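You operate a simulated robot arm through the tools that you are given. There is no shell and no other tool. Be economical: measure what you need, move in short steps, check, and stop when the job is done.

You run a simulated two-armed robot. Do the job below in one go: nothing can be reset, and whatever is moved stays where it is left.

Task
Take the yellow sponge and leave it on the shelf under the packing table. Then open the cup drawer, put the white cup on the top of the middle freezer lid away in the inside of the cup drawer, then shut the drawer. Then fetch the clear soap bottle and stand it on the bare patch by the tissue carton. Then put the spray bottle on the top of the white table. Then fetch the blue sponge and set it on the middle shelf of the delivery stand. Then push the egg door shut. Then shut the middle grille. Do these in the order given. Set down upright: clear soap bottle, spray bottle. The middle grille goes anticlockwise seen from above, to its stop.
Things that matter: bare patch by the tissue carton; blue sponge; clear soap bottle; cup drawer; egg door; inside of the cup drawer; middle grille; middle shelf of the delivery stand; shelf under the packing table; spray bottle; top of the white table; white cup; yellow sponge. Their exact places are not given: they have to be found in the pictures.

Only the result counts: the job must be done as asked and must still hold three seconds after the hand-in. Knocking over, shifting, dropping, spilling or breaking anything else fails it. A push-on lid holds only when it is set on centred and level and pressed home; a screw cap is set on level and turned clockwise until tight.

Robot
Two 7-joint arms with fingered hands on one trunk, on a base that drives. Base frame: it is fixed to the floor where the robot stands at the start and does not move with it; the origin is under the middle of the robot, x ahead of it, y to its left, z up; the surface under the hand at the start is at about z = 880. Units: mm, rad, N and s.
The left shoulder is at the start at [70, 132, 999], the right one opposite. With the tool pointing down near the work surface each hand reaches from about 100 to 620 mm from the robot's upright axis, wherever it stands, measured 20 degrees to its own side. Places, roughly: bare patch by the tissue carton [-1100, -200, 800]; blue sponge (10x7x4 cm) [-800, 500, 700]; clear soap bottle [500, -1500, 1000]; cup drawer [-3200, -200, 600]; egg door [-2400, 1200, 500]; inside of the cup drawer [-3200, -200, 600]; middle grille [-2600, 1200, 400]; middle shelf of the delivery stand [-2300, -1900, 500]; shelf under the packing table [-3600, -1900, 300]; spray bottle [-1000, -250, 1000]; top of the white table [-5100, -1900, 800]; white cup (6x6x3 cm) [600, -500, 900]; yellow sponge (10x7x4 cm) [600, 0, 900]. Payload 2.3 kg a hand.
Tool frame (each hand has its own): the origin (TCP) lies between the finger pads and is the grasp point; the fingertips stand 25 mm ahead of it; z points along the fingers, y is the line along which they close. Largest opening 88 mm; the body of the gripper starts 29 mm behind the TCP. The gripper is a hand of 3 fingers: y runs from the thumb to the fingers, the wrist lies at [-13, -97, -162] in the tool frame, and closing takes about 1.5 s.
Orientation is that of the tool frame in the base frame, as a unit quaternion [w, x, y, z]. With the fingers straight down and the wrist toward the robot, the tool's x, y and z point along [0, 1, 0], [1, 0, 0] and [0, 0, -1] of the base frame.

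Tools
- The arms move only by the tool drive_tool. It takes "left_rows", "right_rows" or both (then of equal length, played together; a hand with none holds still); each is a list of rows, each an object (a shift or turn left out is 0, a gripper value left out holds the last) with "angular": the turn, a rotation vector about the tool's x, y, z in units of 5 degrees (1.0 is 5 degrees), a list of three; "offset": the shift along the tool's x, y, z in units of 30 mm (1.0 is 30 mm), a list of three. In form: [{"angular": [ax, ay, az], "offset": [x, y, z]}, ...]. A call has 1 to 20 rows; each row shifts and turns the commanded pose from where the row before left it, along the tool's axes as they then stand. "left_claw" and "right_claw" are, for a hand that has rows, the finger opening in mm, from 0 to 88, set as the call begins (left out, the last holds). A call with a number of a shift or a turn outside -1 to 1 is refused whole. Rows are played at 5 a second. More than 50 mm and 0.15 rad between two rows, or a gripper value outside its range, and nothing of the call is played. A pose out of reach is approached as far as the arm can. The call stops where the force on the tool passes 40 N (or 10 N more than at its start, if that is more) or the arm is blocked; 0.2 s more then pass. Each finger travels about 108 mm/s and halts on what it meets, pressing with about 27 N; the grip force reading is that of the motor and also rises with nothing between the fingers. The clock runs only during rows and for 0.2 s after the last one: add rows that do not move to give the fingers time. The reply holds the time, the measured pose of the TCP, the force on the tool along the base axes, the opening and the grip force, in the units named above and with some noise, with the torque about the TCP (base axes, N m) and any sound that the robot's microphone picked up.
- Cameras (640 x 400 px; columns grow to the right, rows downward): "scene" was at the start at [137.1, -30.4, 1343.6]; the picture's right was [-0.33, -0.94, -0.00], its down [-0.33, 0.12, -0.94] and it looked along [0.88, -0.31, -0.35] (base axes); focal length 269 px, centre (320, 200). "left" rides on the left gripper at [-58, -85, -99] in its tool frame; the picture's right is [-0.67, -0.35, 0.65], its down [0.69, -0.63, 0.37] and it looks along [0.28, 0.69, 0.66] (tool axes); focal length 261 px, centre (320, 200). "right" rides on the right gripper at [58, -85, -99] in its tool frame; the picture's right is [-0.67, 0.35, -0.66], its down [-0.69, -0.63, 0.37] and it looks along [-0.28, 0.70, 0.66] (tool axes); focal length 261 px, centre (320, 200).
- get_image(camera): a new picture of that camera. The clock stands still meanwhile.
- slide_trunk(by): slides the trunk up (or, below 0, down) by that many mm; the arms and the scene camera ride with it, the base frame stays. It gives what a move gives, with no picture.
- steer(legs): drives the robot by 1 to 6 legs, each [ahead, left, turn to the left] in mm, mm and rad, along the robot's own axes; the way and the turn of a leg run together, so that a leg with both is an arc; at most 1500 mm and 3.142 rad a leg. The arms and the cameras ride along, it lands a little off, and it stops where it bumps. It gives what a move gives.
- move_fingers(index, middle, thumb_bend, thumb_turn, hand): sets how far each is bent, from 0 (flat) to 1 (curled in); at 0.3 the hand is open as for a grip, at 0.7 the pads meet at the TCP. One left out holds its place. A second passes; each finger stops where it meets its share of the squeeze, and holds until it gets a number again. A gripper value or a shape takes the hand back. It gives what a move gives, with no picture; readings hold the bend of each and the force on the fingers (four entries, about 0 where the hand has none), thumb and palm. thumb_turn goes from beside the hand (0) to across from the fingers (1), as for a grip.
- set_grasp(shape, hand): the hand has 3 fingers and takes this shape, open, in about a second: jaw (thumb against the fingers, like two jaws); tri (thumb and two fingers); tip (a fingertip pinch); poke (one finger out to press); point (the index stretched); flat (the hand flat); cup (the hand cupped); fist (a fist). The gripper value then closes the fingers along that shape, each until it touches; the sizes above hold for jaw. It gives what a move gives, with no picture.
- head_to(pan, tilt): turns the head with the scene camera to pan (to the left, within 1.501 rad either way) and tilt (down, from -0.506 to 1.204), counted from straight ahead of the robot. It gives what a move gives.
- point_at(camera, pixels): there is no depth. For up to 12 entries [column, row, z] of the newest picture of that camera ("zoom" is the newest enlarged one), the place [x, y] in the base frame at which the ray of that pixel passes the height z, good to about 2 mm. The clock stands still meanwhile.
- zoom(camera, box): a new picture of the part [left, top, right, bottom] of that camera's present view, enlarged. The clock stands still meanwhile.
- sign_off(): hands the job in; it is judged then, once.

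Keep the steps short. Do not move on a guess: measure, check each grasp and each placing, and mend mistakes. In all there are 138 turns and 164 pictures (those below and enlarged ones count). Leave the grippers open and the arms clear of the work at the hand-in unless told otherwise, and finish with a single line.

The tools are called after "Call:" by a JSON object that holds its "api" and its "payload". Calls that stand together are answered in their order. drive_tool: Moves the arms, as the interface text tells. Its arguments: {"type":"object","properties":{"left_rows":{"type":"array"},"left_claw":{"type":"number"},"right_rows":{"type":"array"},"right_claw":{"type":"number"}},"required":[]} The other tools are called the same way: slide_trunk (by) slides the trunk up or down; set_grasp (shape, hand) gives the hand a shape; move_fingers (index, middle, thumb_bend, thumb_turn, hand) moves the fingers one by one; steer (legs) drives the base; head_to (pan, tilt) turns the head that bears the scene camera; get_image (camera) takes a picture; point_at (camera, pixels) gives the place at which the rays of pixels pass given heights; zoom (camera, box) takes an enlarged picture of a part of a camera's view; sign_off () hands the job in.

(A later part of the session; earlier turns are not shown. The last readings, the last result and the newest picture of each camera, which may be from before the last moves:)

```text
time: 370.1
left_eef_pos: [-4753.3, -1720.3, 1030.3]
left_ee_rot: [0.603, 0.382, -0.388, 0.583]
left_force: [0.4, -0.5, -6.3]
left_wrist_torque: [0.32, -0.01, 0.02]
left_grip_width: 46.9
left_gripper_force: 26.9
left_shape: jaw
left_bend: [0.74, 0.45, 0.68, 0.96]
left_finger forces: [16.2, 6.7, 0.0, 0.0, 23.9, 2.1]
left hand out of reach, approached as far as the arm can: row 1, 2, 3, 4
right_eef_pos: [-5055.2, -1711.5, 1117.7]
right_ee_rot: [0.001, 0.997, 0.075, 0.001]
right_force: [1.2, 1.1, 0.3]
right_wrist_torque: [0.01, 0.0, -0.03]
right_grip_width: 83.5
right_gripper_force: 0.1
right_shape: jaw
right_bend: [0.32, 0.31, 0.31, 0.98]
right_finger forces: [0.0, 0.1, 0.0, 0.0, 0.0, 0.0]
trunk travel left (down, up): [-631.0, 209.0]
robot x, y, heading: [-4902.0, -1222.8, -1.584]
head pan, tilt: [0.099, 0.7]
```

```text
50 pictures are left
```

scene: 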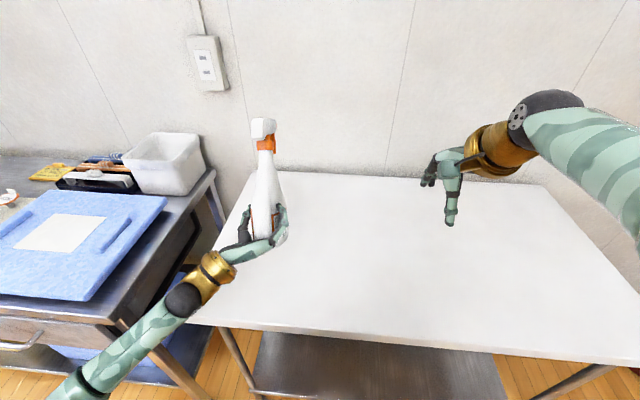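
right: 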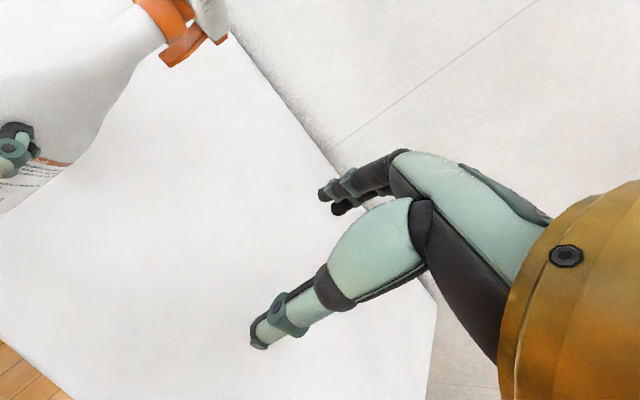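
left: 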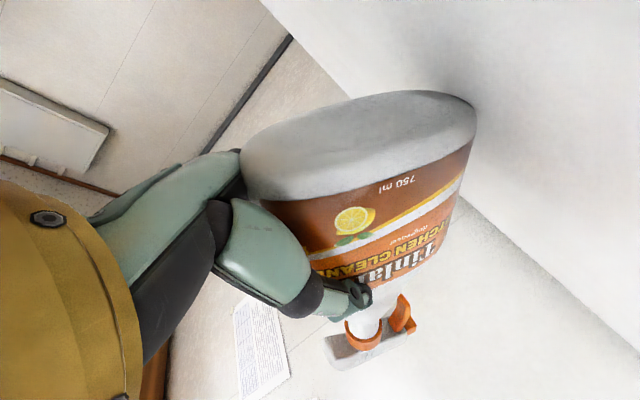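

The hand is now pitched 24° up and the bottle looks upright. To keep the wrist clear of the table edge I back off 75 mm, lower the trunk 80, and check.

Call:
{"api": "steer", "payload": {"legs": [[-75, 0, 0]]}}

Call:
{"api": "slide_trunk", "payload": {"by": -80}}

Call:
{"api": "get_image", "payload": {"camera": "scene"}}

Call:
{"api": "get_image", "payload": {"camera": "left"}}

```text
time: 371.2
left_eef_pos: [-4752.8, -1648.7, 1028.7]
left_ee_rot: [0.602, 0.382, -0.388, 0.583]
left_force: [0.1, -0.6, -7.4]
left_wrist_torque: [0.26, -0.02, 0.02]
left_grip_width: 46.8
left_gripper_force: 27.0
left_shape: jaw
left_bend: [0.74, 0.45, 0.68, 0.96]
left_finger forces: [16.2, 6.6, 0.1, 0.0, 23.9, 2.2]
right_eef_pos: [-5053.6, -1641.7, 1116.0]
right_ee_rot: [-0.001, 0.997, 0.075, 0.001]
right_force: [-0.6, 0.0, 1.3]
right_wrist_torque: [0.03, 0.01, 0.02]
right_grip_width: 84.0
right_gripper_force: 0.1
right_shape: jaw
right_bend: [0.32, 0.31, 0.31, 0.98]
right_finger forces: [0.1, 0.0, 0.0, 0.1, 0.0, 0.1]
trunk travel left (down, up): [-631.0, 209.0]
robot x, y, heading: [-4905.7, -1150.0, -1.576]
head pan, tilt: [0.099, 0.7]
```

```text
time: 372.3
left_eef_pos: [-4753.4, -1646.3, 950.4]
left_ee_rot: [0.603, 0.382, -0.388, 0.583]
left_force: [-0.1, -0.3, -7.7]
left_wrist_torque: [0.3, -0.01, 0.02]
left_grip_width: 46.9
left_gripper_force: 27.2
left_shape: jaw
left_bend: [0.74, 0.45, 0.68, 0.96]
left_finger forces: [16.2, 6.7, 0.0, 0.1, 24.0, 2.1]
right_eef_pos: [-5054.2, -1638.2, 1038.1]
right_ee_rot: [0.0, 0.997, 0.075, 0.001]
right_force: [-0.2, -0.2, 1.0]
right_wrist_torque: [0.03, 0.01, 0.02]
right_grip_width: 83.7
right_gripper_force: 0.0
right_shape: jaw
right_bend: [0.32, 0.31, 0.31, 0.98]
right_finger forces: [0.0, 0.0, 0.1, 0.0, 0.0, 0.0]
trunk travel left (down, up): [-551.0, 289.0]
robot x, y, heading: [-4902.0, -1150.2, -1.574]
head pan, tilt: [0.099, 0.7]
```

```text
49 pictures are left
```

scene: 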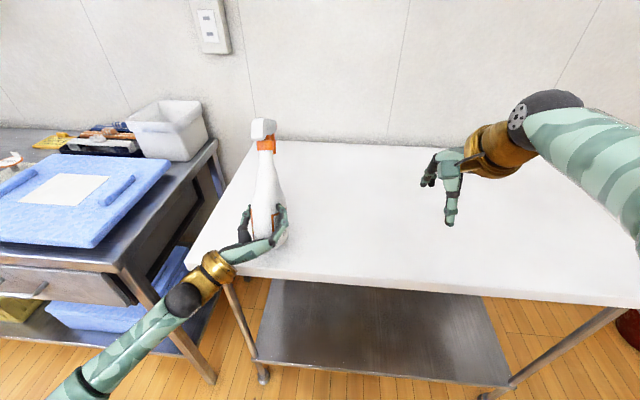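

```text
48 pictures are left
```

left: 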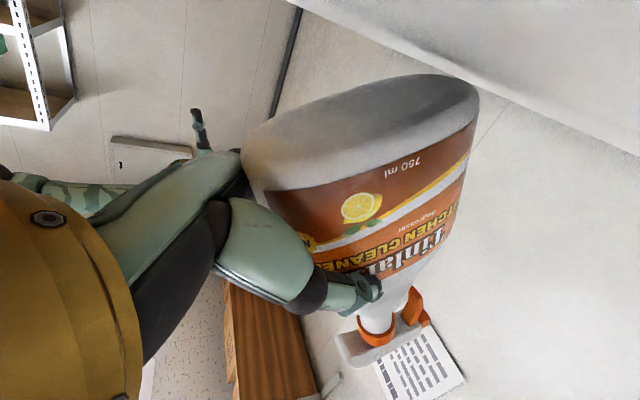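

The base looks about level with the table. I lower by trunk in small steps.

Call:
{"api": "slide_trunk", "payload": {"by": -12}}

Call:
{"api": "slide_trunk", "payload": {"by": -6}}

Call:
{"api": "slide_trunk", "payload": {"by": -5}}

```text
time: 372.9
left_eef_pos: [-4753.6, -1642.8, 941.3]
left_ee_rot: [0.605, 0.38, -0.386, 0.584]
left_force: [-0.8, 2.4, 5.1]
left_wrist_torque: [0.04, 0.13, -0.03]
left_grip_width: 47.4
left_gripper_force: 26.8
left_shape: jaw
left_bend: [0.74, 0.44, 0.68, 0.98]
left_finger forces: [17.9, 9.2, 0.0, 0.0, 25.0, 1.5]
right_eef_pos: [-5056.0, -1635.4, 1027.2]
right_ee_rot: [0.002, 0.997, 0.075, 0.001]
right_force: [-0.4, 0.0, -0.4]
right_wrist_torque: [0.01, 0.03, 0.02]
right_grip_width: 83.7
right_gripper_force: 0.1
right_shape: jaw
right_bend: [0.32, 0.31, 0.31, 0.98]
right_finger forces: [0.1, 0.1, 0.1, 0.0, 0.1, 0.1]
trunk travel left (down, up): [-539.0, 301.0]
robot x, y, heading: [-4903.2, -1147.7, -1.578]
head pan, tilt: [0.099, 0.7]
```

```text
time: 373.5
left_eef_pos: [-4755.3, -1639.5, 937.2]
left_ee_rot: [0.605, 0.378, -0.386, 0.585]
left_force: [-2.9, 4.5, 13.9]
left_wrist_torque: [-0.29, 0.28, -0.15]
left_grip_width: 47.7
left_gripper_force: 26.9
left_shape: jaw
left_bend: [0.3, 0.43, 0.68, 1.0]
left_finger forces: [19.9, 10.8, 0.1, 0.1, 24.9, 0.0]
right_eef_pos: [-5056.4, -1633.2, 1022.5]
right_ee_rot: [0.003, 0.997, 0.075, 0.002]
right_force: [0.2, -0.3, 0.0]
right_wrist_torque: [-0.01, 0.0, 0.0]
right_grip_width: 83.8
right_gripper_force: 0.1
right_shape: jaw
right_bend: [0.32, 0.31, 0.31, 0.98]
right_finger forces: [0.1, 0.0, 0.0, 0.1, 0.0, 0.0]
trunk travel left (down, up): [-533.0, 307.0]
robot x, y, heading: [-4903.7, -1148.7, -1.574]
head pan, tilt: [0.099, 0.7]
```

```text
time: 374.0
left_eef_pos: [-4753.8, -1643.8, 929.8]
left_ee_rot: [0.602, 0.381, -0.388, 0.585]
left_force: [-0.9, 2.9, 5.4]
left_wrist_torque: [-0.29, 0.07, -0.03]
left_grip_width: 47.8
left_gripper_force: 26.4
left_shape: jaw
left_bend: [0.3, 0.42, 0.68, 1.0]
left_finger forces: [16.1, 11.8, 0.1, 0.0, 26.3, 0.1]
right_eef_pos: [-5055.5, -1634.5, 1016.2]
right_ee_rot: [0.004, 0.997, 0.075, 0.001]
right_force: [0.0, 0.2, 0.2]
right_wrist_torque: [0.03, 0.01, -0.03]
right_grip_width: 83.7
right_gripper_force: 0.1
right_shape: jaw
right_bend: [0.32, 0.31, 0.31, 0.98]
right_finger forces: [0.0, 0.0, 0.0, 0.0, 0.0, 0.1]
trunk travel left (down, up): [-528.0, 312.0]
robot x, y, heading: [-4906.3, -1148.0, -1.575]
head pan, tilt: [0.099, 0.7]
```

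It touched at 941 and is settling flat as I lower. I look.

Call:
{"api": "get_image", "payload": {"camera": "left"}}

Call:
{"api": "zoom", "payload": {"camera": "scene", "box": [180, 90, 340, 290]}}

```text
47 pictures are left
```

left: 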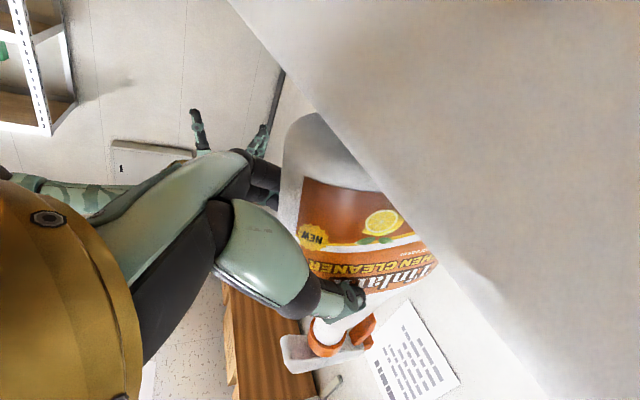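

```text
2.00 times, centred on (260, 190) of scene
```

zoom: 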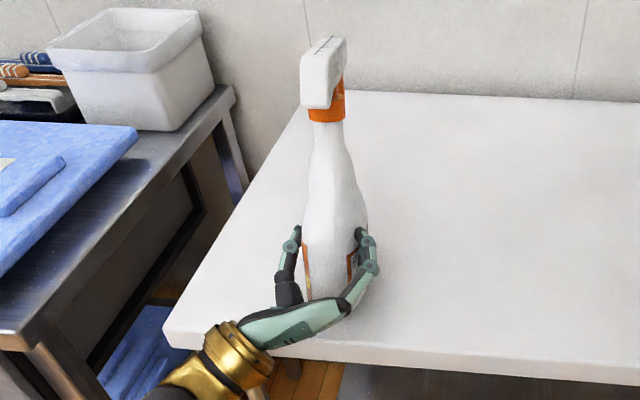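

Call:
{"api": "slide_trunk", "payload": {"by": -4}}

Call:
{"api": "slide_trunk", "payload": {"by": -3}}

Call:
{"api": "get_image", "payload": {"camera": "right"}}

```text
time: 374.6
left_eef_pos: [-4752.6, -1643.8, 924.0]
left_ee_rot: [0.603, 0.381, -0.388, 0.584]
left_force: [0.4, 2.8, 3.1]
left_wrist_torque: [-0.26, 0.05, 0.0]
left_grip_width: 48.0
left_gripper_force: 26.7
left_shape: jaw
left_bend: [0.31, 0.42, 0.68, 1.0]
left_finger forces: [15.6, 11.9, 0.0, 0.0, 26.8, 0.0]
right_eef_pos: [-5055.2, -1635.3, 1011.9]
right_ee_rot: [0.002, 0.997, 0.075, 0.0]
right_force: [0.0, -0.7, 0.6]
right_wrist_torque: [0.01, 0.0, 0.01]
right_grip_width: 83.7
right_gripper_force: 0.0
right_shape: jaw
right_bend: [0.32, 0.31, 0.31, 0.98]
right_finger forces: [0.0, 0.1, 0.1, 0.0, 0.0, 0.0]
trunk travel left (down, up): [-524.0, 316.0]
robot x, y, heading: [-4903.5, -1143.9, -1.577]
head pan, tilt: [0.099, 0.7]
```

```text
time: 375.1
left_eef_pos: [-4754.5, -1642.9, 921.4]
left_ee_rot: [0.604, 0.381, -0.387, 0.584]
left_force: [0.9, 3.5, 2.0]
left_wrist_torque: [-0.24, 0.02, 0.01]
left_grip_width: 47.9
left_gripper_force: 27.3
left_shape: jaw
left_bend: [0.73, 0.42, 0.67, 1.0]
left_finger forces: [15.3, 11.7, 0.0, 0.0, 26.8, 0.1]
right_eef_pos: [-5055.5, -1635.8, 1008.7]
right_ee_rot: [0.002, 0.997, 0.076, 0.001]
right_force: [0.2, 0.5, 0.3]
right_wrist_torque: [-0.03, 0.01, -0.01]
right_grip_width: 83.9
right_gripper_force: 0.2
right_shape: jaw
right_bend: [0.32, 0.31, 0.31, 0.98]
right_finger forces: [0.0, 0.0, 0.0, 0.0, 0.1, 0.0]
trunk travel left (down, up): [-521.0, 319.0]
robot x, y, heading: [-4900.0, -1151.0, -1.572]
head pan, tilt: [0.099, 0.7]
```

```text
45 pictures are left
```

right: 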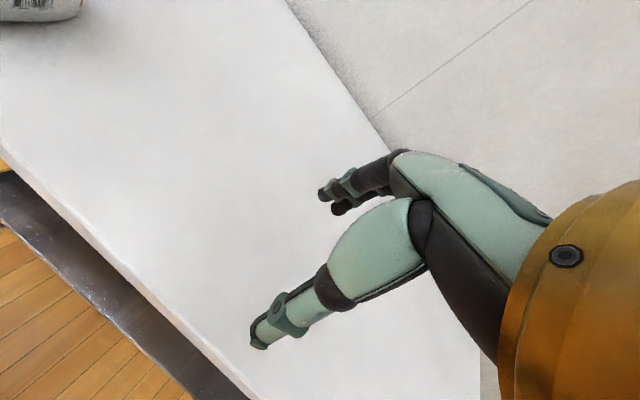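

The base looks flat on the table (top-left of the right view). I open the hand gently and look.

Call:
{"api": "drive_tool", "payload": {"left_rows": [{}, {}, {}, {}, {}, {}, {}], "left_claw": 88}}

Call:
{"api": "zoom", "payload": {"camera": "scene", "box": [180, 90, 340, 290]}}

```text
time: 376.7
left_eef_pos: [-4754.7, -1643.7, 921.1]
left_ee_rot: [0.603, 0.381, -0.387, 0.584]
left_force: [0.5, -0.3, -0.1]
left_wrist_torque: [-0.02, 0.0, 0.0]
left_grip_width: 87.7
left_gripper_force: 0.0
left_shape: jaw
left_bend: [0.3, 0.3, 0.3, 0.98]
left_finger forces: [0.0, 0.0, 0.0, 0.0, 0.0, 0.0]
right_eef_pos: [-5055.4, -1637.1, 1007.8]
right_ee_rot: [0.0, 0.997, 0.075, 0.001]
right_force: [0.2, 0.2, -0.1]
right_wrist_torque: [0.0, -0.01, -0.01]
right_grip_width: 83.7
right_gripper_force: 0.1
right_shape: jaw
right_bend: [0.32, 0.31, 0.31, 0.98]
right_finger forces: [0.0, 0.1, 0.0, 0.1, 0.0, 0.0]
trunk travel left (down, up): [-521.0, 319.0]
robot x, y, heading: [-4900.1, -1150.7, -1.575]
head pan, tilt: [0.099, 0.7]
```

```text
2.00 times, centred on (260, 190) of scene
```

zoom: 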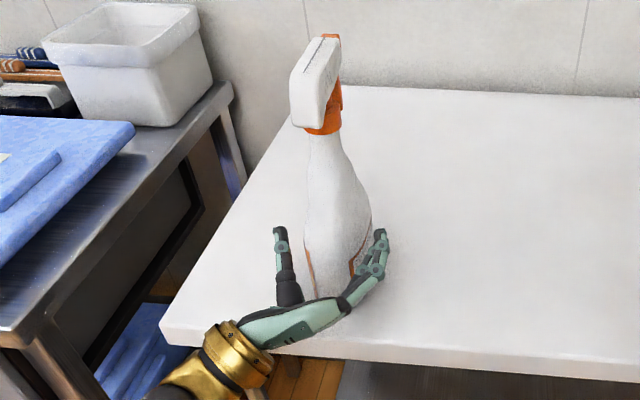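

It stands by itself. I back straight off 220 mm and check.

Call:
{"api": "steer", "payload": {"legs": [[-130, 0, 0]]}}

Call:
{"api": "get_image", "payload": {"camera": "scene"}}

```text
time: 377.9
left_eef_pos: [-4752.9, -1517.0, 920.5]
left_ee_rot: [0.603, 0.381, -0.389, 0.583]
left_force: [0.0, -0.8, -0.4]
left_wrist_torque: [0.01, 0.02, 0.01]
left_grip_width: 87.5
left_gripper_force: 0.1
left_shape: jaw
left_bend: [0.3, 0.3, 0.3, 0.98]
left_finger forces: [0.0, 0.0, 0.0, 0.1, 0.0, 0.0]
right_eef_pos: [-5053.4, -1508.8, 1008.0]
right_ee_rot: [0.001, 0.997, 0.074, 0.0]
right_force: [0.2, -0.2, 0.6]
right_wrist_torque: [-0.03, 0.0, 0.03]
right_grip_width: 83.9
right_gripper_force: 0.0
right_shape: jaw
right_bend: [0.32, 0.31, 0.31, 0.98]
right_finger forces: [0.1, 0.0, 0.0, 0.0, 0.1, 0.0]
trunk travel left (down, up): [-521.0, 319.0]
robot x, y, heading: [-4905.5, -1020.1, -1.576]
head pan, tilt: [0.099, 0.7]
```

```text
43 pictures are left
```

scene: 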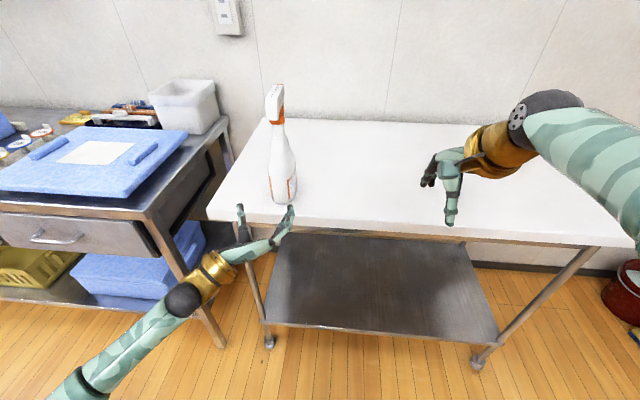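

It stands upright and stable. Next the blue sponge. I first put the left hand back to the plain pose and pull the right hand in.

Call:
{"api": "drive_tool", "payload": {"left_rows": [{"angular": [0, -1, 0], "offset": [0, 0, -0.5]}, {"angular": [0, -1, 0], "offset": [0, 0, -0.5]}, {"angular": [0, -1, 0], "offset": [0, 0, -0.4]}, {"angular": [0, -1, 0], "offset": [0, 0, -0.4]}, {"angular": [0, -0.8, 0], "offset": [0, 0, -0.4]}, {}], "right_rows": [{"offset": [0, -0.7, 0.3]}, {"offset": [0, -0.7, 0.3]}, {"offset": [0, -0.7, 0.3]}, {"offset": [0, -0.7, 0]}, {}, {}]}}

Call:
{"api": "drive_tool", "payload": {"left_rows": [{"angular": [0.866, -0.866, -0.866]}, {"angular": [0.866, -0.866, -0.866]}, {"angular": [0.866, -0.866, -0.866]}, {"angular": [0.866, -0.866, -0.866]}, {"angular": [0.866, -0.866, -0.866]}, {"angular": [0.866, -0.866, -0.866]}, {"angular": [0.866, -0.866, -0.866]}, {"angular": [0.866, -0.866, -0.866]}, {"angular": [0.866, -0.866, -0.866]}, {"angular": [0.866, -0.866, -0.866]}, {"angular": [0.866, -0.866, -0.866]}, {"angular": [0.866, -0.866, -0.866]}, {"angular": [0.866, -0.866, -0.866]}, {"angular": [0.866, -0.866, -0.866]}, {"angular": [0.866, -0.866, -0.866]}, {"angular": [0.866, -0.866, -0.866]}, {}]}}

Call:
{"api": "steer", "payload": {"legs": [[0, 0, 1.576], [1500, 0, 0], [1500, 0, 0], [1500, 0, 0], [120, 0, 0], [0, 1300, 0]]}}

```text
time: 379.4
left_eef_pos: [-4753.2, -1463.8, 912.1]
left_ee_rot: [0.534, 0.475, -0.484, 0.505]
left_force: [0.8, -0.7, 0.0]
left_wrist_torque: [0.01, 0.01, -0.03]
left_grip_width: 87.6
left_gripper_force: 0.0
left_shape: jaw
left_bend: [0.3, 0.3, 0.3, 0.98]
left_finger forces: [0.1, 0.1, 0.1, 0.1, 0.1, 0.0]
left hand out of reach, approached as far as the arm can: row 2, 3
right_eef_pos: [-5068.4, -1426.2, 979.8]
right_ee_rot: [0.001, 0.997, 0.074, 0.003]
right_force: [-0.4, -0.7, 0.1]
right_wrist_torque: [-0.02, -0.02, -0.02]
right_grip_width: 83.8
right_gripper_force: 0.0
right_shape: jaw
right_bend: [0.32, 0.31, 0.31, 0.98]
right_finger forces: [0.0, 0.1, 0.0, 0.1, 0.0, 0.1]
right hand out of reach, approached as far as the arm can: row 3
trunk travel left (down, up): [-521.0, 319.0]
robot x, y, heading: [-4903.8, -1022.6, -1.583]
head pan, tilt: [0.099, 0.7]
```

```text
time: 382.9
left_eef_pos: [-4753.8, -1464.9, 913.7]
left_ee_rot: [0.041, 0.999, -0.02, -0.012]
left_force: [0.1, -0.4, 0.2]
left_wrist_torque: [-0.02, -0.01, -0.03]
left_grip_width: 87.7
left_gripper_force: 0.1
left_shape: jaw
left_bend: [0.3, 0.3, 0.3, 0.98]
left_finger forces: [0.0, 0.1, 0.1, 0.0, 0.0, 0.0]
right_eef_pos: [-5066.9, -1426.7, 979.8]
right_ee_rot: [0.001, 0.997, 0.075, 0.001]
right_force: [-1.3, 0.5, 1.7]
right_wrist_torque: [0.0, -0.01, -0.01]
right_grip_width: 83.4
right_gripper_force: 0.0
right_shape: jaw
right_bend: [0.32, 0.31, 0.31, 0.98]
right_finger forces: [0.1, 0.0, 0.1, 0.0, 0.1, 0.0]
trunk travel left (down, up): [-521.0, 319.0]
robot x, y, heading: [-4900.5, -1018.4, -1.582]
head pan, tilt: [0.099, 0.7]
```

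```text
time: 415.4
left_eef_pos: [62.8, 660.8, 912.3]
left_ee_rot: [0.035, 0.692, 0.72, 0.023]
left_force: [0.2, 0.2, 0.1]
left_wrist_torque: [0.03, 0.0, 0.0]
left_grip_width: 87.5
left_gripper_force: 0.0
left_shape: jaw
left_bend: [0.3, 0.3, 0.3, 0.98]
left_finger forces: [0.0, 0.1, 0.0, 0.0, 0.0, 0.0]
right_eef_pos: [48.3, 347.2, 981.0]
right_ee_rot: [0.0, 0.623, 0.783, 0.001]
right_force: [-0.2, 0.7, 0.3]
right_wrist_torque: [0.0, 0.0, 0.0]
right_grip_width: 83.9
right_gripper_force: 0.1
right_shape: jaw
right_bend: [0.32, 0.31, 0.31, 0.98]
right_finger forces: [0.1, 0.1, 0.0, 0.1, 0.0, 0.0]
trunk travel left (down, up): [-521.0, 319.0]
robot x, y, heading: [-365.6, 480.0, 0.067]
head pan, tilt: [0.099, 0.7]
```

I move ahead a little, turn around to face the table end, and look for the blue sponge.

Call:
{"api": "steer", "payload": {"legs": [[90, 0, 0], [0, 0, 3.07], [0, 160, 0]]}}

Call:
{"api": "head_to", "payload": {"pan": -0.2, "tilt": 0.8}}

Call:
{"api": "get_image", "payload": {"camera": "scene"}}

Call:
{"api": "get_image", "payload": {"camera": "right"}}

```text
time: 424.5
left_eef_pos: [-741.3, 206.2, 912.6]
left_ee_rot: [-0.021, -0.672, 0.739, 0.037]
left_force: [0.3, -0.1, 0.2]
left_wrist_torque: [-0.02, 0.01, -0.02]
left_grip_width: 87.7
left_gripper_force: 0.1
left_shape: jaw
left_bend: [0.3, 0.3, 0.3, 0.98]
left_finger forces: [0.0, 0.0, 0.0, 0.0, 0.1, 0.0]
right_eef_pos: [-683.4, 515.8, 980.2]
right_ee_rot: [0.002, 0.74, -0.672, 0.001]
right_force: [0.2, -0.6, 0.9]
right_wrist_torque: [-0.02, 0.0, -0.01]
right_grip_width: 83.7
right_gripper_force: 0.0
right_shape: jaw
right_bend: [0.32, 0.31, 0.31, 0.98]
right_finger forces: [0.1, 0.0, 0.0, 0.0, 0.0, 0.1]
trunk travel left (down, up): [-521.0, 319.0]
robot x, y, heading: [-287.6, 330.4, 3.078]
head pan, tilt: [0.099, 0.7]
```

```text
time: 425.3
left_eef_pos: [-740.1, 205.9, 912.5]
left_ee_rot: [-0.021, -0.673, 0.739, 0.037]
left_force: [0.3, 0.2, -0.3]
left_wrist_torque: [0.02, 0.02, 0.02]
left_grip_width: 87.9
left_gripper_force: 0.1
left_shape: jaw
left_bend: [0.3, 0.3, 0.3, 0.98]
left_finger forces: [0.1, 0.0, 0.0, 0.1, 0.0, 0.1]
right_eef_pos: [-684.4, 515.5, 980.7]
right_ee_rot: [0.001, 0.74, -0.672, 0.0]
right_force: [-0.2, -0.2, 0.2]
right_wrist_torque: [0.0, 0.02, 0.01]
right_grip_width: 83.7
right_gripper_force: 0.0
right_shape: jaw
right_bend: [0.32, 0.31, 0.31, 0.98]
right_finger forces: [0.0, 0.0, 0.1, 0.0, 0.0, 0.0]
trunk travel left (down, up): [-521.0, 319.0]
robot x, y, heading: [-288.9, 331.0, 3.083]
head pan, tilt: [-0.201, 0.799]
```

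```text
42 pictures are left
```

scene: 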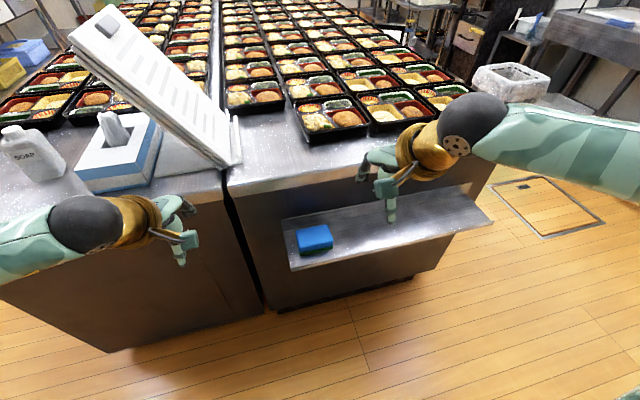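

```text
41 pictures are left
```

right: 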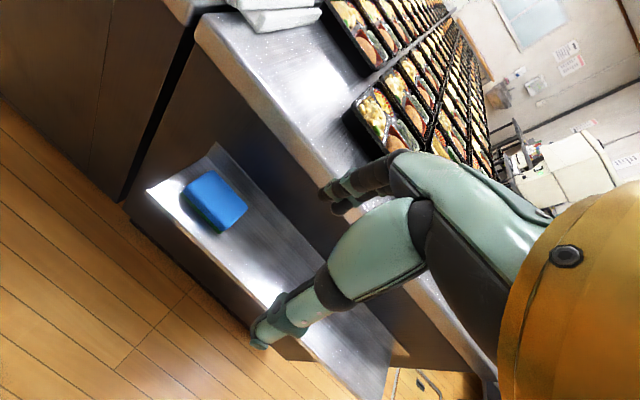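

Call:
{"api": "point_at", "payload": {"camera": "scene", "pixels": [[315, 241, 720], [315, 241, 680], [300, 255, 680], [332, 247, 680], [296, 229, 720], [330, 226, 720], [300, 270, 680]]}}

Call:
{"api": "point_at", "payload": {"camera": "right", "pixels": [[215, 200, 720], [215, 200, 680], [220, 231, 680], [188, 193, 680], [208, 172, 720], [247, 207, 720], [340, 205, 850], [260, 200, 850]]}}

Call:
{"api": "zoom", "payload": {"camera": "right", "box": [140, 130, 300, 270]}}

```text
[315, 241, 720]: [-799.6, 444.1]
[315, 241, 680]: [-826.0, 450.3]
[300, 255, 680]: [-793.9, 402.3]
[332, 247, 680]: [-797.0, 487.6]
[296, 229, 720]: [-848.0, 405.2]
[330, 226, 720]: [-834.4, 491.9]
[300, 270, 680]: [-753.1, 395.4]
```

```text
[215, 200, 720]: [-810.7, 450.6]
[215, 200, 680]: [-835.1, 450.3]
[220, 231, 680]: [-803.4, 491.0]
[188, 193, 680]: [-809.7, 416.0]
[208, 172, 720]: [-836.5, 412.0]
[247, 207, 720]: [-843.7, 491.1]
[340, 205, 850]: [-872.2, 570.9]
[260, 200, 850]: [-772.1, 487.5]
```

```text
2.86 times, centred on (220, 200) of right
```

zoom: 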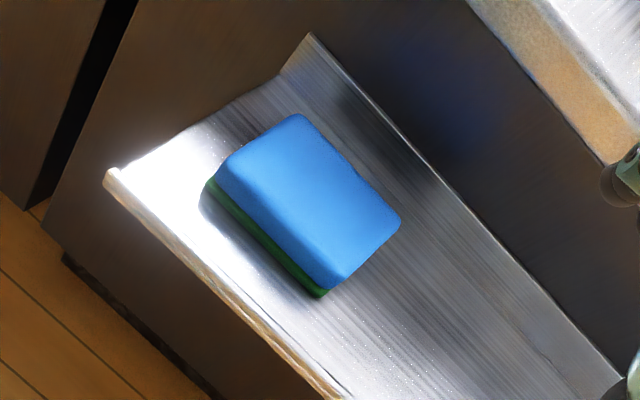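

Sponge centre ≈(-820,450), long side along y, on a side shelf. I straighten, move 60 mm ahead, lower the trunk 190, and bring the right hand roughly above it.

Call:
{"api": "steer", "payload": {"legs": [[60, 0, 0.055]]}}

Call:
{"api": "drive_tool", "payload": {"right_rows": [{"offset": [0.5, 0.6, 0]}, {"offset": [0.5, 0.6, 0]}, {"offset": [0.4, 0.6, 0]}, {"offset": [0.4, 0.5, 0]}, {}], "right_claw": 88}}

Call:
{"api": "slide_trunk", "payload": {"by": -170}}

Call:
{"api": "get_image", "payload": {"camera": "right"}}

Call:
{"api": "get_image", "payload": {"camera": "scene"}}

```text
time: 426.3
left_eef_pos: [-790.7, 184.0, 913.7]
left_ee_rot: [-0.022, -0.693, 0.72, 0.035]
left_force: [-0.1, 0.8, 0.6]
left_wrist_torque: [0.04, -0.06, -0.01]
left_grip_width: 87.6
left_gripper_force: 0.1
left_shape: jaw
left_bend: [0.3, 0.3, 0.3, 0.98]
left_finger forces: [0.0, 0.0, 0.0, 0.1, 0.0, 0.1]
right_eef_pos: [-750.0, 496.5, 980.5]
right_ee_rot: [0.003, 0.758, -0.653, 0.0]
right_force: [0.1, 1.1, 0.6]
right_wrist_torque: [-0.01, -0.01, 0.03]
right_grip_width: 83.6
right_gripper_force: 0.1
right_shape: jaw
right_bend: [0.32, 0.31, 0.31, 0.98]
right_finger forces: [0.1, 0.0, 0.0, 0.0, 0.0, 0.0]
trunk travel left (down, up): [-521.0, 319.0]
robot x, y, heading: [-347.4, 332.9, 3.135]
head pan, tilt: [-0.201, 0.799]
```

```text
time: 427.5
left_eef_pos: [-790.3, 185.5, 914.4]
left_ee_rot: [-0.022, -0.693, 0.72, 0.036]
left_force: [0.1, -0.3, 0.7]
left_wrist_torque: [0.01, 0.0, 0.03]
left_grip_width: 87.7
left_gripper_force: 0.0
left_shape: jaw
left_bend: [0.3, 0.3, 0.3, 0.98]
left_finger forces: [0.0, 0.0, 0.0, 0.1, 0.0, 0.0]
right_eef_pos: [-812.3, 433.2, 981.6]
right_ee_rot: [0.001, 0.757, -0.653, 0.0]
right_force: [0.0, 0.0, 0.9]
right_wrist_torque: [-0.03, 0.0, 0.0]
right_grip_width: 87.7
right_gripper_force: 0.1
right_shape: jaw
right_bend: [0.3, 0.3, 0.3, 0.98]
right_finger forces: [0.0, 0.0, 0.0, 0.0, 0.0, 0.0]
trunk travel left (down, up): [-521.0, 319.0]
robot x, y, heading: [-346.4, 334.1, 3.134]
head pan, tilt: [-0.201, 0.799]
```

```text
time: 429.4
left_eef_pos: [-790.3, 184.0, 743.7]
left_ee_rot: [-0.022, -0.693, 0.72, 0.036]
left_force: [0.3, 0.4, -0.3]
left_wrist_torque: [-0.04, 0.02, 0.0]
left_grip_width: 87.3
left_gripper_force: 0.2
left_shape: jaw
left_bend: [0.3, 0.3, 0.3, 0.98]
left_finger forces: [0.0, 0.1, 0.0, 0.1, 0.0, 0.0]
right_eef_pos: [-812.5, 433.2, 812.0]
right_ee_rot: [0.001, 0.757, -0.653, 0.001]
right_force: [0.3, 0.4, 0.0]
right_wrist_torque: [0.01, -0.01, -0.02]
right_grip_width: 87.5
right_gripper_force: 0.0
right_shape: jaw
right_bend: [0.3, 0.3, 0.3, 0.98]
right_finger forces: [0.1, 0.0, 0.0, 0.0, 0.0, 0.0]
trunk travel left (down, up): [-351.0, 489.0]
robot x, y, heading: [-347.8, 331.8, 3.138]
head pan, tilt: [-0.201, 0.799]
```

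```text
39 pictures are left
```

right: 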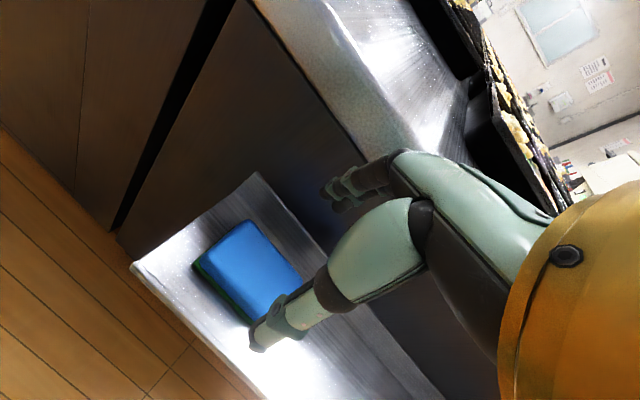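

```text
38 pictures are left
```

scene: 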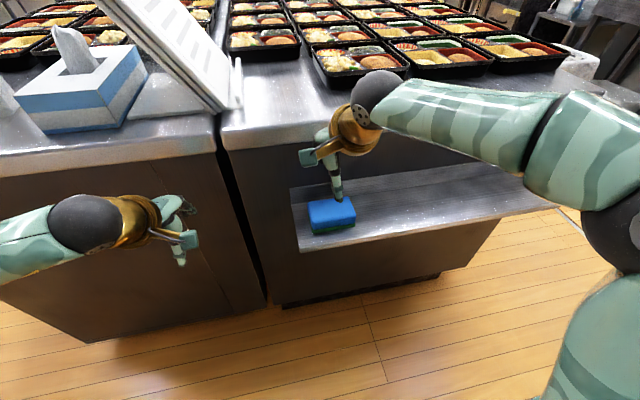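

Call:
{"api": "point_at", "payload": {"camera": "right", "pixels": [[245, 221, 720], [245, 221, 690], [302, 281, 720], [195, 263, 680], [195, 263, 650], [248, 322, 680], [248, 322, 650], [250, 270, 720], [250, 270, 690]]}}

Call:
{"api": "point_at", "payload": {"camera": "scene", "pixels": [[313, 235, 680], [313, 235, 650], [354, 228, 680], [354, 228, 650], [308, 203, 720], [308, 203, 690], [350, 199, 720], [350, 199, 690]]}}

```text
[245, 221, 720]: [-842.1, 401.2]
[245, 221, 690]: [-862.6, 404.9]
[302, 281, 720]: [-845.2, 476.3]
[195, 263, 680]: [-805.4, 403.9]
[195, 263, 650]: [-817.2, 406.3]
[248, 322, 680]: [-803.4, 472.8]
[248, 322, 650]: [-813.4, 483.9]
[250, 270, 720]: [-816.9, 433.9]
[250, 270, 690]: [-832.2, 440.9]
```

```text
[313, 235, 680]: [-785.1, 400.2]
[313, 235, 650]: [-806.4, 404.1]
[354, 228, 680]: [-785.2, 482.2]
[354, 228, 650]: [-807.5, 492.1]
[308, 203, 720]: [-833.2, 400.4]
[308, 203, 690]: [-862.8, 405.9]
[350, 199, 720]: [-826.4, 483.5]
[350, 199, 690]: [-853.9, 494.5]
```

Best fit: centre ≈(-837,447), base ≈650, top ≈690. I align the hand, move over it, and go down in steps.

Call:
{"api": "drive_tool", "payload": {"right_rows": [{"offset": [-0.58, 0.76, 0]}, {"angular": [0, 0, 0.84], "offset": [0, 0, 0.8]}, {"angular": [0, 0, 0.84], "offset": [0, 0, 0.8]}, {"offset": [0, 0, 0.8]}, {}]}}

Call:
{"api": "get_image", "payload": {"camera": "right"}}

Call:
{"api": "zoom", "payload": {"camera": "scene", "box": [260, 100, 420, 260]}}

```text
time: 430.6
left_eef_pos: [-791.8, 184.5, 742.9]
left_ee_rot: [-0.022, -0.693, 0.72, 0.035]
left_force: [-0.3, 0.7, -0.5]
left_wrist_torque: [-0.02, 0.01, 0.01]
left_grip_width: 87.6
left_gripper_force: 0.0
left_shape: jaw
left_bend: [0.3, 0.3, 0.3, 0.98]
left_finger forces: [0.0, 0.1, 0.0, 0.0, 0.0, 0.0]
right_eef_pos: [-838.2, 444.8, 739.7]
right_ee_rot: [0.001, 0.709, -0.706, 0.001]
right_force: [-0.3, 0.6, 1.0]
right_wrist_torque: [0.02, -0.01, -0.02]
right_grip_width: 87.5
right_gripper_force: 0.1
right_shape: jaw
right_bend: [0.3, 0.3, 0.3, 0.98]
right_finger forces: [0.0, 0.1, 0.1, 0.0, 0.1, 0.0]
trunk travel left (down, up): [-351.0, 489.0]
robot x, y, heading: [-348.9, 337.5, 3.139]
head pan, tilt: [-0.201, 0.799]
```

```text
37 pictures are left
```

right: 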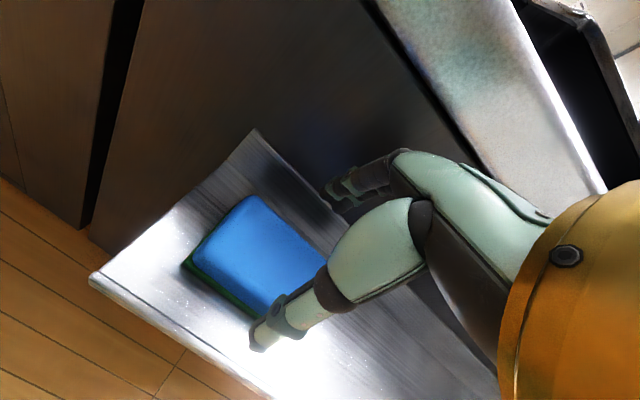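

```text
2.50 times, centred on (340, 180) of scene
```

zoom: 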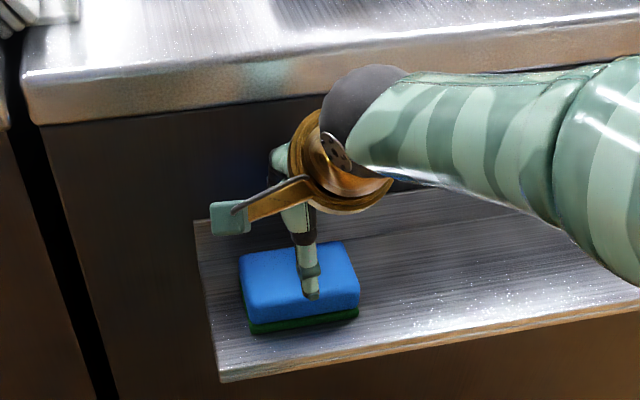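

Call:
{"api": "point_at", "payload": {"camera": "right", "pixels": [[183, 266, 650], [183, 266, 630], [250, 319, 650], [250, 319, 630], [248, 195, 690], [248, 195, 670], [322, 255, 690], [322, 255, 670]]}}

Call:
{"api": "point_at", "payload": {"camera": "scene", "pixels": [[312, 234, 650], [312, 234, 630], [355, 227, 650], [355, 227, 630], [308, 202, 690], [308, 202, 670]]}}

```text
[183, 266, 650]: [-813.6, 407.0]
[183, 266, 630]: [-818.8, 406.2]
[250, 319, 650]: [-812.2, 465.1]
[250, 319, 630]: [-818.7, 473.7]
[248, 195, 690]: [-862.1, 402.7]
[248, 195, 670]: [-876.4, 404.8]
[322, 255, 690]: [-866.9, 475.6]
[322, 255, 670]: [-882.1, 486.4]
```

```text
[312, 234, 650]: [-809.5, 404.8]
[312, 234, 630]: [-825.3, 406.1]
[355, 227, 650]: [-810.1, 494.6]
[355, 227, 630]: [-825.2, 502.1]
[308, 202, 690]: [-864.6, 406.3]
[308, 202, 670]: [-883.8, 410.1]
```

Consistent: sponge x -816…-862, centre (-838,449). I descend 62 mm and close.

Call:
{"api": "drive_tool", "payload": {"right_rows": [{"offset": [-0.1, 0, 0.7]}, {"offset": [0, 0, 0.7]}, {"offset": [0, 0, 0.6]}, {}]}}

Call:
{"api": "drive_tool", "payload": {"right_rows": [{}, {}, {}, {}, {}, {}, {}, {}], "right_claw": 30}}

Call:
{"api": "zoom", "payload": {"camera": "scene", "box": [260, 100, 420, 260]}}

```text
time: 431.6
left_eef_pos: [-791.4, 183.5, 742.8]
left_ee_rot: [-0.021, -0.692, 0.72, 0.036]
left_force: [-0.4, -0.3, -0.1]
left_wrist_torque: [0.03, -0.01, 0.02]
left_grip_width: 87.6
left_gripper_force: 0.0
left_shape: jaw
left_bend: [0.3, 0.3, 0.3, 0.98]
left_finger forces: [0.0, 0.1, 0.1, 0.0, 0.0, 0.0]
right_eef_pos: [-836.1, 449.4, 680.4]
right_ee_rot: [0.002, 0.708, -0.706, 0.0]
right_force: [-2.7, 0.2, 5.3]
right_wrist_torque: [-0.07, 0.22, -0.04]
right_grip_width: 87.9
right_gripper_force: 0.0
right_shape: jaw
right_bend: [0.28, 0.3, 0.3, 0.98]
right_finger forces: [4.2, 0.0, 0.0, 0.1, 0.0, 0.0]
trunk travel left (down, up): [-351.0, 489.0]
robot x, y, heading: [-348.6, 325.2, 3.135]
head pan, tilt: [-0.201, 0.799]
```

```text
time: 433.4
left_eef_pos: [-791.1, 183.6, 743.2]
left_ee_rot: [-0.022, -0.692, 0.72, 0.036]
left_force: [0.1, -1.1, 0.1]
left_wrist_torque: [0.0, 0.01, 0.02]
left_grip_width: 87.7
left_gripper_force: 0.0
left_shape: jaw
left_bend: [0.3, 0.3, 0.3, 0.98]
left_finger forces: [0.0, 0.1, 0.1, 0.1, 0.0, 0.0]
right_eef_pos: [-837.2, 449.5, 679.0]
right_ee_rot: [0.0, 0.708, -0.706, 0.0]
right_force: [-0.2, -0.1, -0.7]
right_wrist_torque: [0.03, -0.01, -0.01]
right_grip_width: 55.6
right_gripper_force: 26.8
right_shape: jaw
right_bend: [0.28, 0.39, 0.63, 1.0]
right_finger forces: [16.0, 8.6, 0.0, 0.0, 24.6, 0.0]
trunk travel left (down, up): [-351.0, 489.0]
robot x, y, heading: [-349.2, 330.2, 3.133]
head pan, tilt: [-0.201, 0.799]
```

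```text
2.50 times, centred on (340, 180) of scene
```

zoom: 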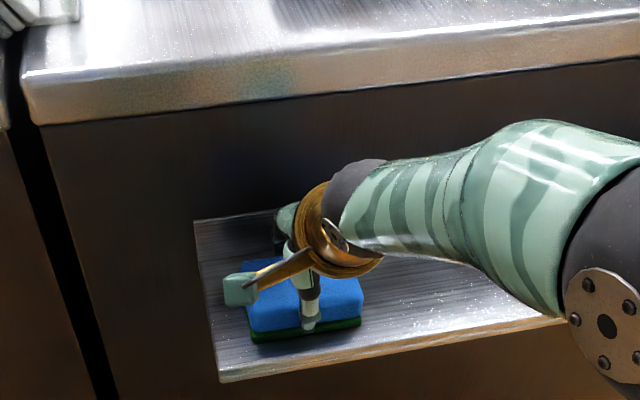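

Gripped. I lift 25 mm, back out with the base 200 mm (to keep the knuckles from under the table top), then raise the trunk.

Call:
{"api": "drive_tool", "payload": {"right_rows": [{"offset": [0, 0, -0.5]}, {"offset": [0, 0, -0.4]}, {}]}}

Call:
{"api": "steer", "payload": {"legs": [[-120, 0, 0]]}}

Call:
{"api": "slide_trunk", "payload": {"by": 300}}

Call:
{"api": "get_image", "payload": {"camera": "right"}}

```text
time: 434.2
left_eef_pos: [-791.1, 183.3, 743.2]
left_ee_rot: [-0.022, -0.693, 0.72, 0.035]
left_force: [0.5, 0.3, -0.3]
left_wrist_torque: [0.01, 0.02, -0.03]
left_grip_width: 87.5
left_gripper_force: 0.1
left_shape: jaw
left_bend: [0.3, 0.3, 0.3, 0.98]
left_finger forces: [0.0, 0.0, 0.0, 0.0, 0.0, 0.1]
right_eef_pos: [-835.7, 448.3, 707.0]
right_ee_rot: [0.002, 0.708, -0.706, 0.0]
right_force: [-0.9, 0.5, -0.2]
right_wrist_torque: [-0.02, -0.05, -0.02]
right_grip_width: 55.6
right_gripper_force: 27.3
right_shape: jaw
right_bend: [0.28, 0.39, 0.63, 1.0]
right_finger forces: [15.9, 8.7, 0.0, 0.0, 24.5, 0.1]
trunk travel left (down, up): [-351.0, 489.0]
robot x, y, heading: [-345.5, 331.3, 3.133]
head pan, tilt: [-0.201, 0.799]
```

```text
time: 435.4
left_eef_pos: [-671.9, 183.0, 744.2]
left_ee_rot: [-0.021, -0.693, 0.72, 0.036]
left_force: [0.0, 0.0, 0.4]
left_wrist_torque: [0.02, -0.01, 0.04]
left_grip_width: 87.7
left_gripper_force: 0.1
left_shape: jaw
left_bend: [0.3, 0.3, 0.3, 0.98]
left_finger forces: [0.0, 0.0, 0.0, 0.0, 0.0, 0.0]
right_eef_pos: [-717.5, 447.9, 707.4]
right_ee_rot: [0.002, 0.708, -0.706, 0.0]
right_force: [0.0, -0.6, -0.8]
right_wrist_torque: [0.0, 0.03, 0.01]
right_grip_width: 55.9
right_gripper_force: 26.9
right_shape: jaw
right_bend: [0.28, 0.39, 0.63, 1.0]
right_finger forces: [16.0, 8.7, 0.0, 0.0, 24.6, 0.0]
trunk travel left (down, up): [-351.0, 489.0]
robot x, y, heading: [-230.9, 331.7, 3.133]
head pan, tilt: [-0.201, 0.799]
```

```text
time: 438.4
left_eef_pos: [-672.6, 182.9, 1043.0]
left_ee_rot: [-0.022, -0.692, 0.721, 0.035]
left_force: [-1.2, 0.3, -0.5]
left_wrist_torque: [0.02, 0.01, -0.01]
left_grip_width: 87.4
left_gripper_force: 0.0
left_shape: jaw
left_bend: [0.3, 0.3, 0.3, 0.98]
left_finger forces: [0.0, 0.0, 0.1, 0.1, 0.0, 0.1]
right_eef_pos: [-717.6, 448.4, 1006.6]
right_ee_rot: [0.001, 0.708, -0.706, 0.0]
right_force: [0.6, 0.3, -1.0]
right_wrist_torque: [-0.02, -0.03, 0.0]
right_grip_width: 56.0
right_gripper_force: 26.9
right_shape: jaw
right_bend: [0.28, 0.39, 0.63, 1.0]
right_finger forces: [16.1, 8.6, 0.0, 0.1, 24.7, 0.0]
trunk travel left (down, up): [-651.0, 189.0]
robot x, y, heading: [-227.6, 331.3, 3.134]
head pan, tilt: [-0.201, 0.799]
```

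```text
34 pictures are left
```

right: 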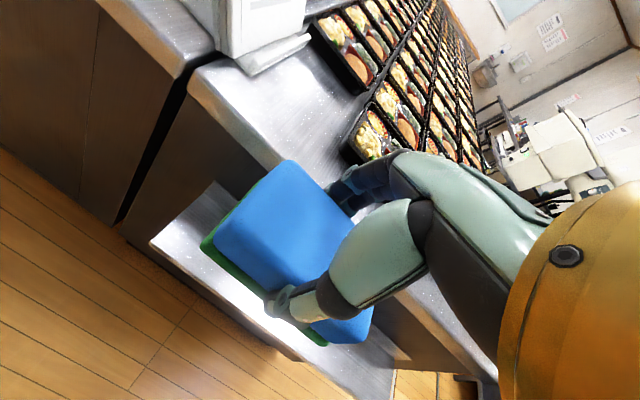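

Sponge held. I drive along the aisle to face the delivery stand, lower the trunk, and look at the middle shelf.

Call:
{"api": "steer", "payload": {"legs": [[0, 1380, 0.007], [1500, 0, 0], [560, 0, 0], [0, 0, 1.57]]}}

Call:
{"api": "slide_trunk", "payload": {"by": -400}}

Call:
{"api": "head_to", "payload": {"pan": 0.0, "tilt": 0.45}}

Call:
{"api": "get_image", "payload": {"camera": "scene"}}

```text
time: 459.2
left_eef_pos: [-2164.9, -1511.8, 1042.8]
left_ee_rot: [0.041, 0.999, -0.012, -0.009]
left_force: [-0.7, -0.9, -0.3]
left_wrist_torque: [-0.02, 0.04, -0.01]
left_grip_width: 87.4
left_gripper_force: 0.1
left_shape: jaw
left_bend: [0.3, 0.3, 0.3, 0.98]
left_finger forces: [0.1, 0.1, 0.1, 0.0, 0.0, 0.0]
right_eef_pos: [-2431.4, -1561.3, 1007.2]
right_ee_rot: [0.001, 1.0, 0.008, 0.002]
right_force: [-0.2, 0.3, -1.0]
right_wrist_torque: [0.01, -0.01, -0.03]
right_grip_width: 55.5
right_gripper_force: 27.3
right_shape: jaw
right_bend: [0.28, 0.39, 0.63, 1.0]
right_finger forces: [15.9, 8.4, 0.0, 0.0, 24.4, 0.0]
trunk travel left (down, up): [-651.0, 189.0]
robot x, y, heading: [-2320.4, -1071.0, -1.564]
head pan, tilt: [-0.201, 0.799]
```

```text
time: 461.1
left_eef_pos: [-2165.5, -1508.4, 861.3]
left_ee_rot: [0.044, 0.999, -0.012, -0.009]
left_force: [-0.1, 0.3, 0.6]
left_wrist_torque: [-0.02, -0.02, -0.01]
left_grip_width: 87.9
left_gripper_force: 0.1
left_shape: jaw
left_bend: [0.3, 0.3, 0.3, 0.98]
left_finger forces: [0.0, 0.0, 0.1, 0.0, 0.0, 0.0]
right_eef_pos: [-2429.1, -1560.1, 832.8]
right_ee_rot: [0.014, 1.0, 0.009, 0.001]
right_force: [0.2, 13.3, 13.9]
right_wrist_torque: [-0.4, 0.05, -0.05]
right_grip_width: 54.6
right_gripper_force: 26.7
right_shape: jaw
right_bend: [0.73, 0.4, 0.62, 0.99]
right_finger forces: [14.7, 34.0, 0.0, 0.0, 30.6, 0.0]
trunk travel left (down, up): [-468.0, 372.0]
robot x, y, heading: [-2318.4, -1068.9, -1.563]
head pan, tilt: [-0.201, 0.799]
stopped: the force on the tool passed its limit at 45 N (the readings are from after the stop); the commanded pose is now the measured one
```

```text
time: 461.9
left_eef_pos: [-2165.5, -1506.5, 861.8]
left_ee_rot: [0.043, 0.999, -0.011, -0.01]
left_force: [-0.2, 0.1, -0.3]
left_wrist_torque: [-0.01, -0.02, 0.04]
left_grip_width: 87.4
left_gripper_force: 0.2
left_shape: jaw
left_bend: [0.3, 0.3, 0.3, 0.98]
left_finger forces: [0.0, 0.0, 0.0, 0.0, 0.0, 0.0]
right_eef_pos: [-2429.3, -1559.4, 833.6]
right_ee_rot: [0.014, 1.0, 0.009, 0.002]
right_force: [0.1, 7.3, 14.3]
right_wrist_torque: [-0.56, 0.12, -0.1]
right_grip_width: 54.8
right_gripper_force: 27.2
right_shape: jaw
right_bend: [0.29, 0.4, 0.62, 0.99]
right_finger forces: [16.2, 28.7, 0.0, 0.0, 28.7, 0.0]
trunk travel left (down, up): [-468.0, 372.0]
robot x, y, heading: [-2319.5, -1072.9, -1.562]
head pan, tilt: [0.0, 0.45]
```

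```text
33 pictures are left
```

scene: 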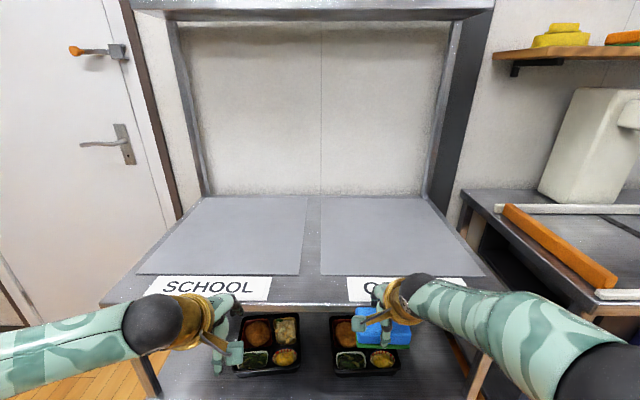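

The hand touched the stand's top edge. I raise, back off, then lower again fully clear.

Call:
{"api": "slide_trunk", "payload": {"by": 60}}

Call:
{"api": "steer", "payload": {"legs": [[-200, 0, -0.008]]}}

Call:
{"api": "slide_trunk", "payload": {"by": -330}}

Call:
{"api": "get_image", "payload": {"camera": "scene"}}

Call:
{"api": "get_image", "payload": {"camera": "right"}}

```text
time: 462.9
left_eef_pos: [-2165.3, -1512.1, 920.2]
left_ee_rot: [0.04, 0.999, -0.012, -0.008]
left_force: [-0.1, -0.3, -0.3]
left_wrist_torque: [0.02, -0.02, -0.01]
left_grip_width: 87.3
left_gripper_force: 0.0
left_shape: jaw
left_bend: [0.3, 0.3, 0.3, 0.98]
left_finger forces: [0.0, 0.0, 0.1, 0.0, 0.1, 0.0]
right_eef_pos: [-2431.3, -1565.1, 889.4]
right_ee_rot: [0.009, 1.0, 0.009, 0.002]
right_force: [-1.0, 0.9, 0.6]
right_wrist_torque: [-0.02, 0.0, 0.01]
right_grip_width: 54.6
right_gripper_force: 26.2
right_shape: jaw
right_bend: [0.29, 0.4, 0.62, 0.99]
right_finger forces: [17.8, 8.8, 0.1, 0.0, 26.6, 0.0]
trunk travel left (down, up): [-528.0, 312.0]
robot x, y, heading: [-2317.8, -1067.5, -1.558]
head pan, tilt: [0.0, 0.45]
```

```text
time: 464.5
left_eef_pos: [-2170.9, -1312.4, 920.0]
left_ee_rot: [0.04, 0.999, -0.015, -0.009]
left_force: [-0.7, -0.4, -1.2]
left_wrist_torque: [0.01, 0.03, 0.03]
left_grip_width: 87.8
left_gripper_force: 0.1
left_shape: jaw
left_bend: [0.3, 0.3, 0.3, 0.98]
left_finger forces: [0.1, 0.1, 0.1, 0.0, 0.0, 0.0]
right_eef_pos: [-2434.8, -1363.1, 889.1]
right_ee_rot: [0.01, 1.0, 0.005, 0.003]
right_force: [0.2, 0.4, -0.5]
right_wrist_torque: [0.03, -0.01, -0.01]
right_grip_width: 54.9
right_gripper_force: 27.0
right_shape: jaw
right_bend: [0.29, 0.4, 0.62, 0.99]
right_finger forces: [17.7, 8.8, 0.1, 0.0, 26.6, 0.1]
trunk travel left (down, up): [-528.0, 312.0]
robot x, y, heading: [-2319.4, -873.6, -1.572]
head pan, tilt: [0.0, 0.45]
```

```text
time: 467.8
left_eef_pos: [-2170.1, -1312.5, 590.6]
left_ee_rot: [0.041, 0.999, -0.017, -0.01]
left_force: [0.5, -0.6, 0.5]
left_wrist_torque: [0.0, 0.0, -0.01]
left_grip_width: 87.7
left_gripper_force: 0.2
left_shape: jaw
left_bend: [0.3, 0.3, 0.3, 0.98]
left_finger forces: [0.0, 0.0, 0.1, 0.0, 0.0, 0.0]
right_eef_pos: [-2433.8, -1362.6, 560.7]
right_ee_rot: [0.01, 1.0, 0.006, 0.003]
right_force: [-0.2, 0.3, -0.6]
right_wrist_torque: [0.01, -0.02, 0.01]
right_grip_width: 54.8
right_gripper_force: 27.3
right_shape: jaw
right_bend: [0.29, 0.4, 0.62, 0.99]
right_finger forces: [17.8, 8.8, 0.0, 0.0, 26.7, 0.0]
trunk travel left (down, up): [-198.0, 642.0]
robot x, y, heading: [-2320.8, -871.4, -1.572]
head pan, tilt: [0.0, 0.45]
```

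```text
32 pictures are left
```

scene: 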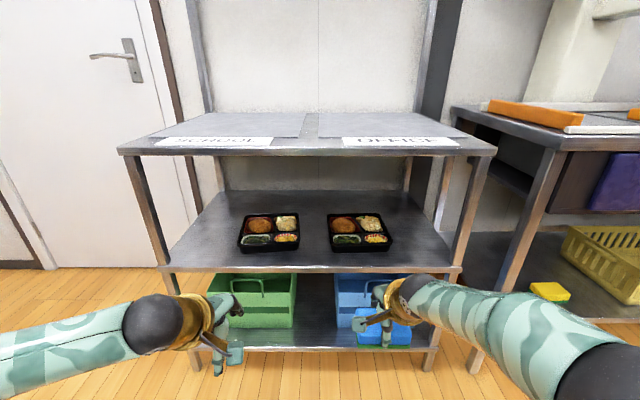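

```text
31 pictures are left
```

right: 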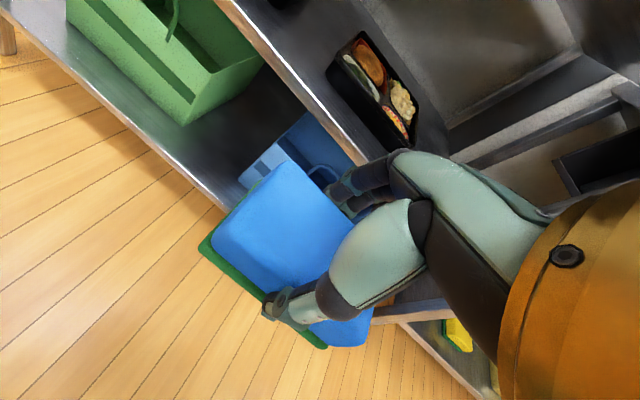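

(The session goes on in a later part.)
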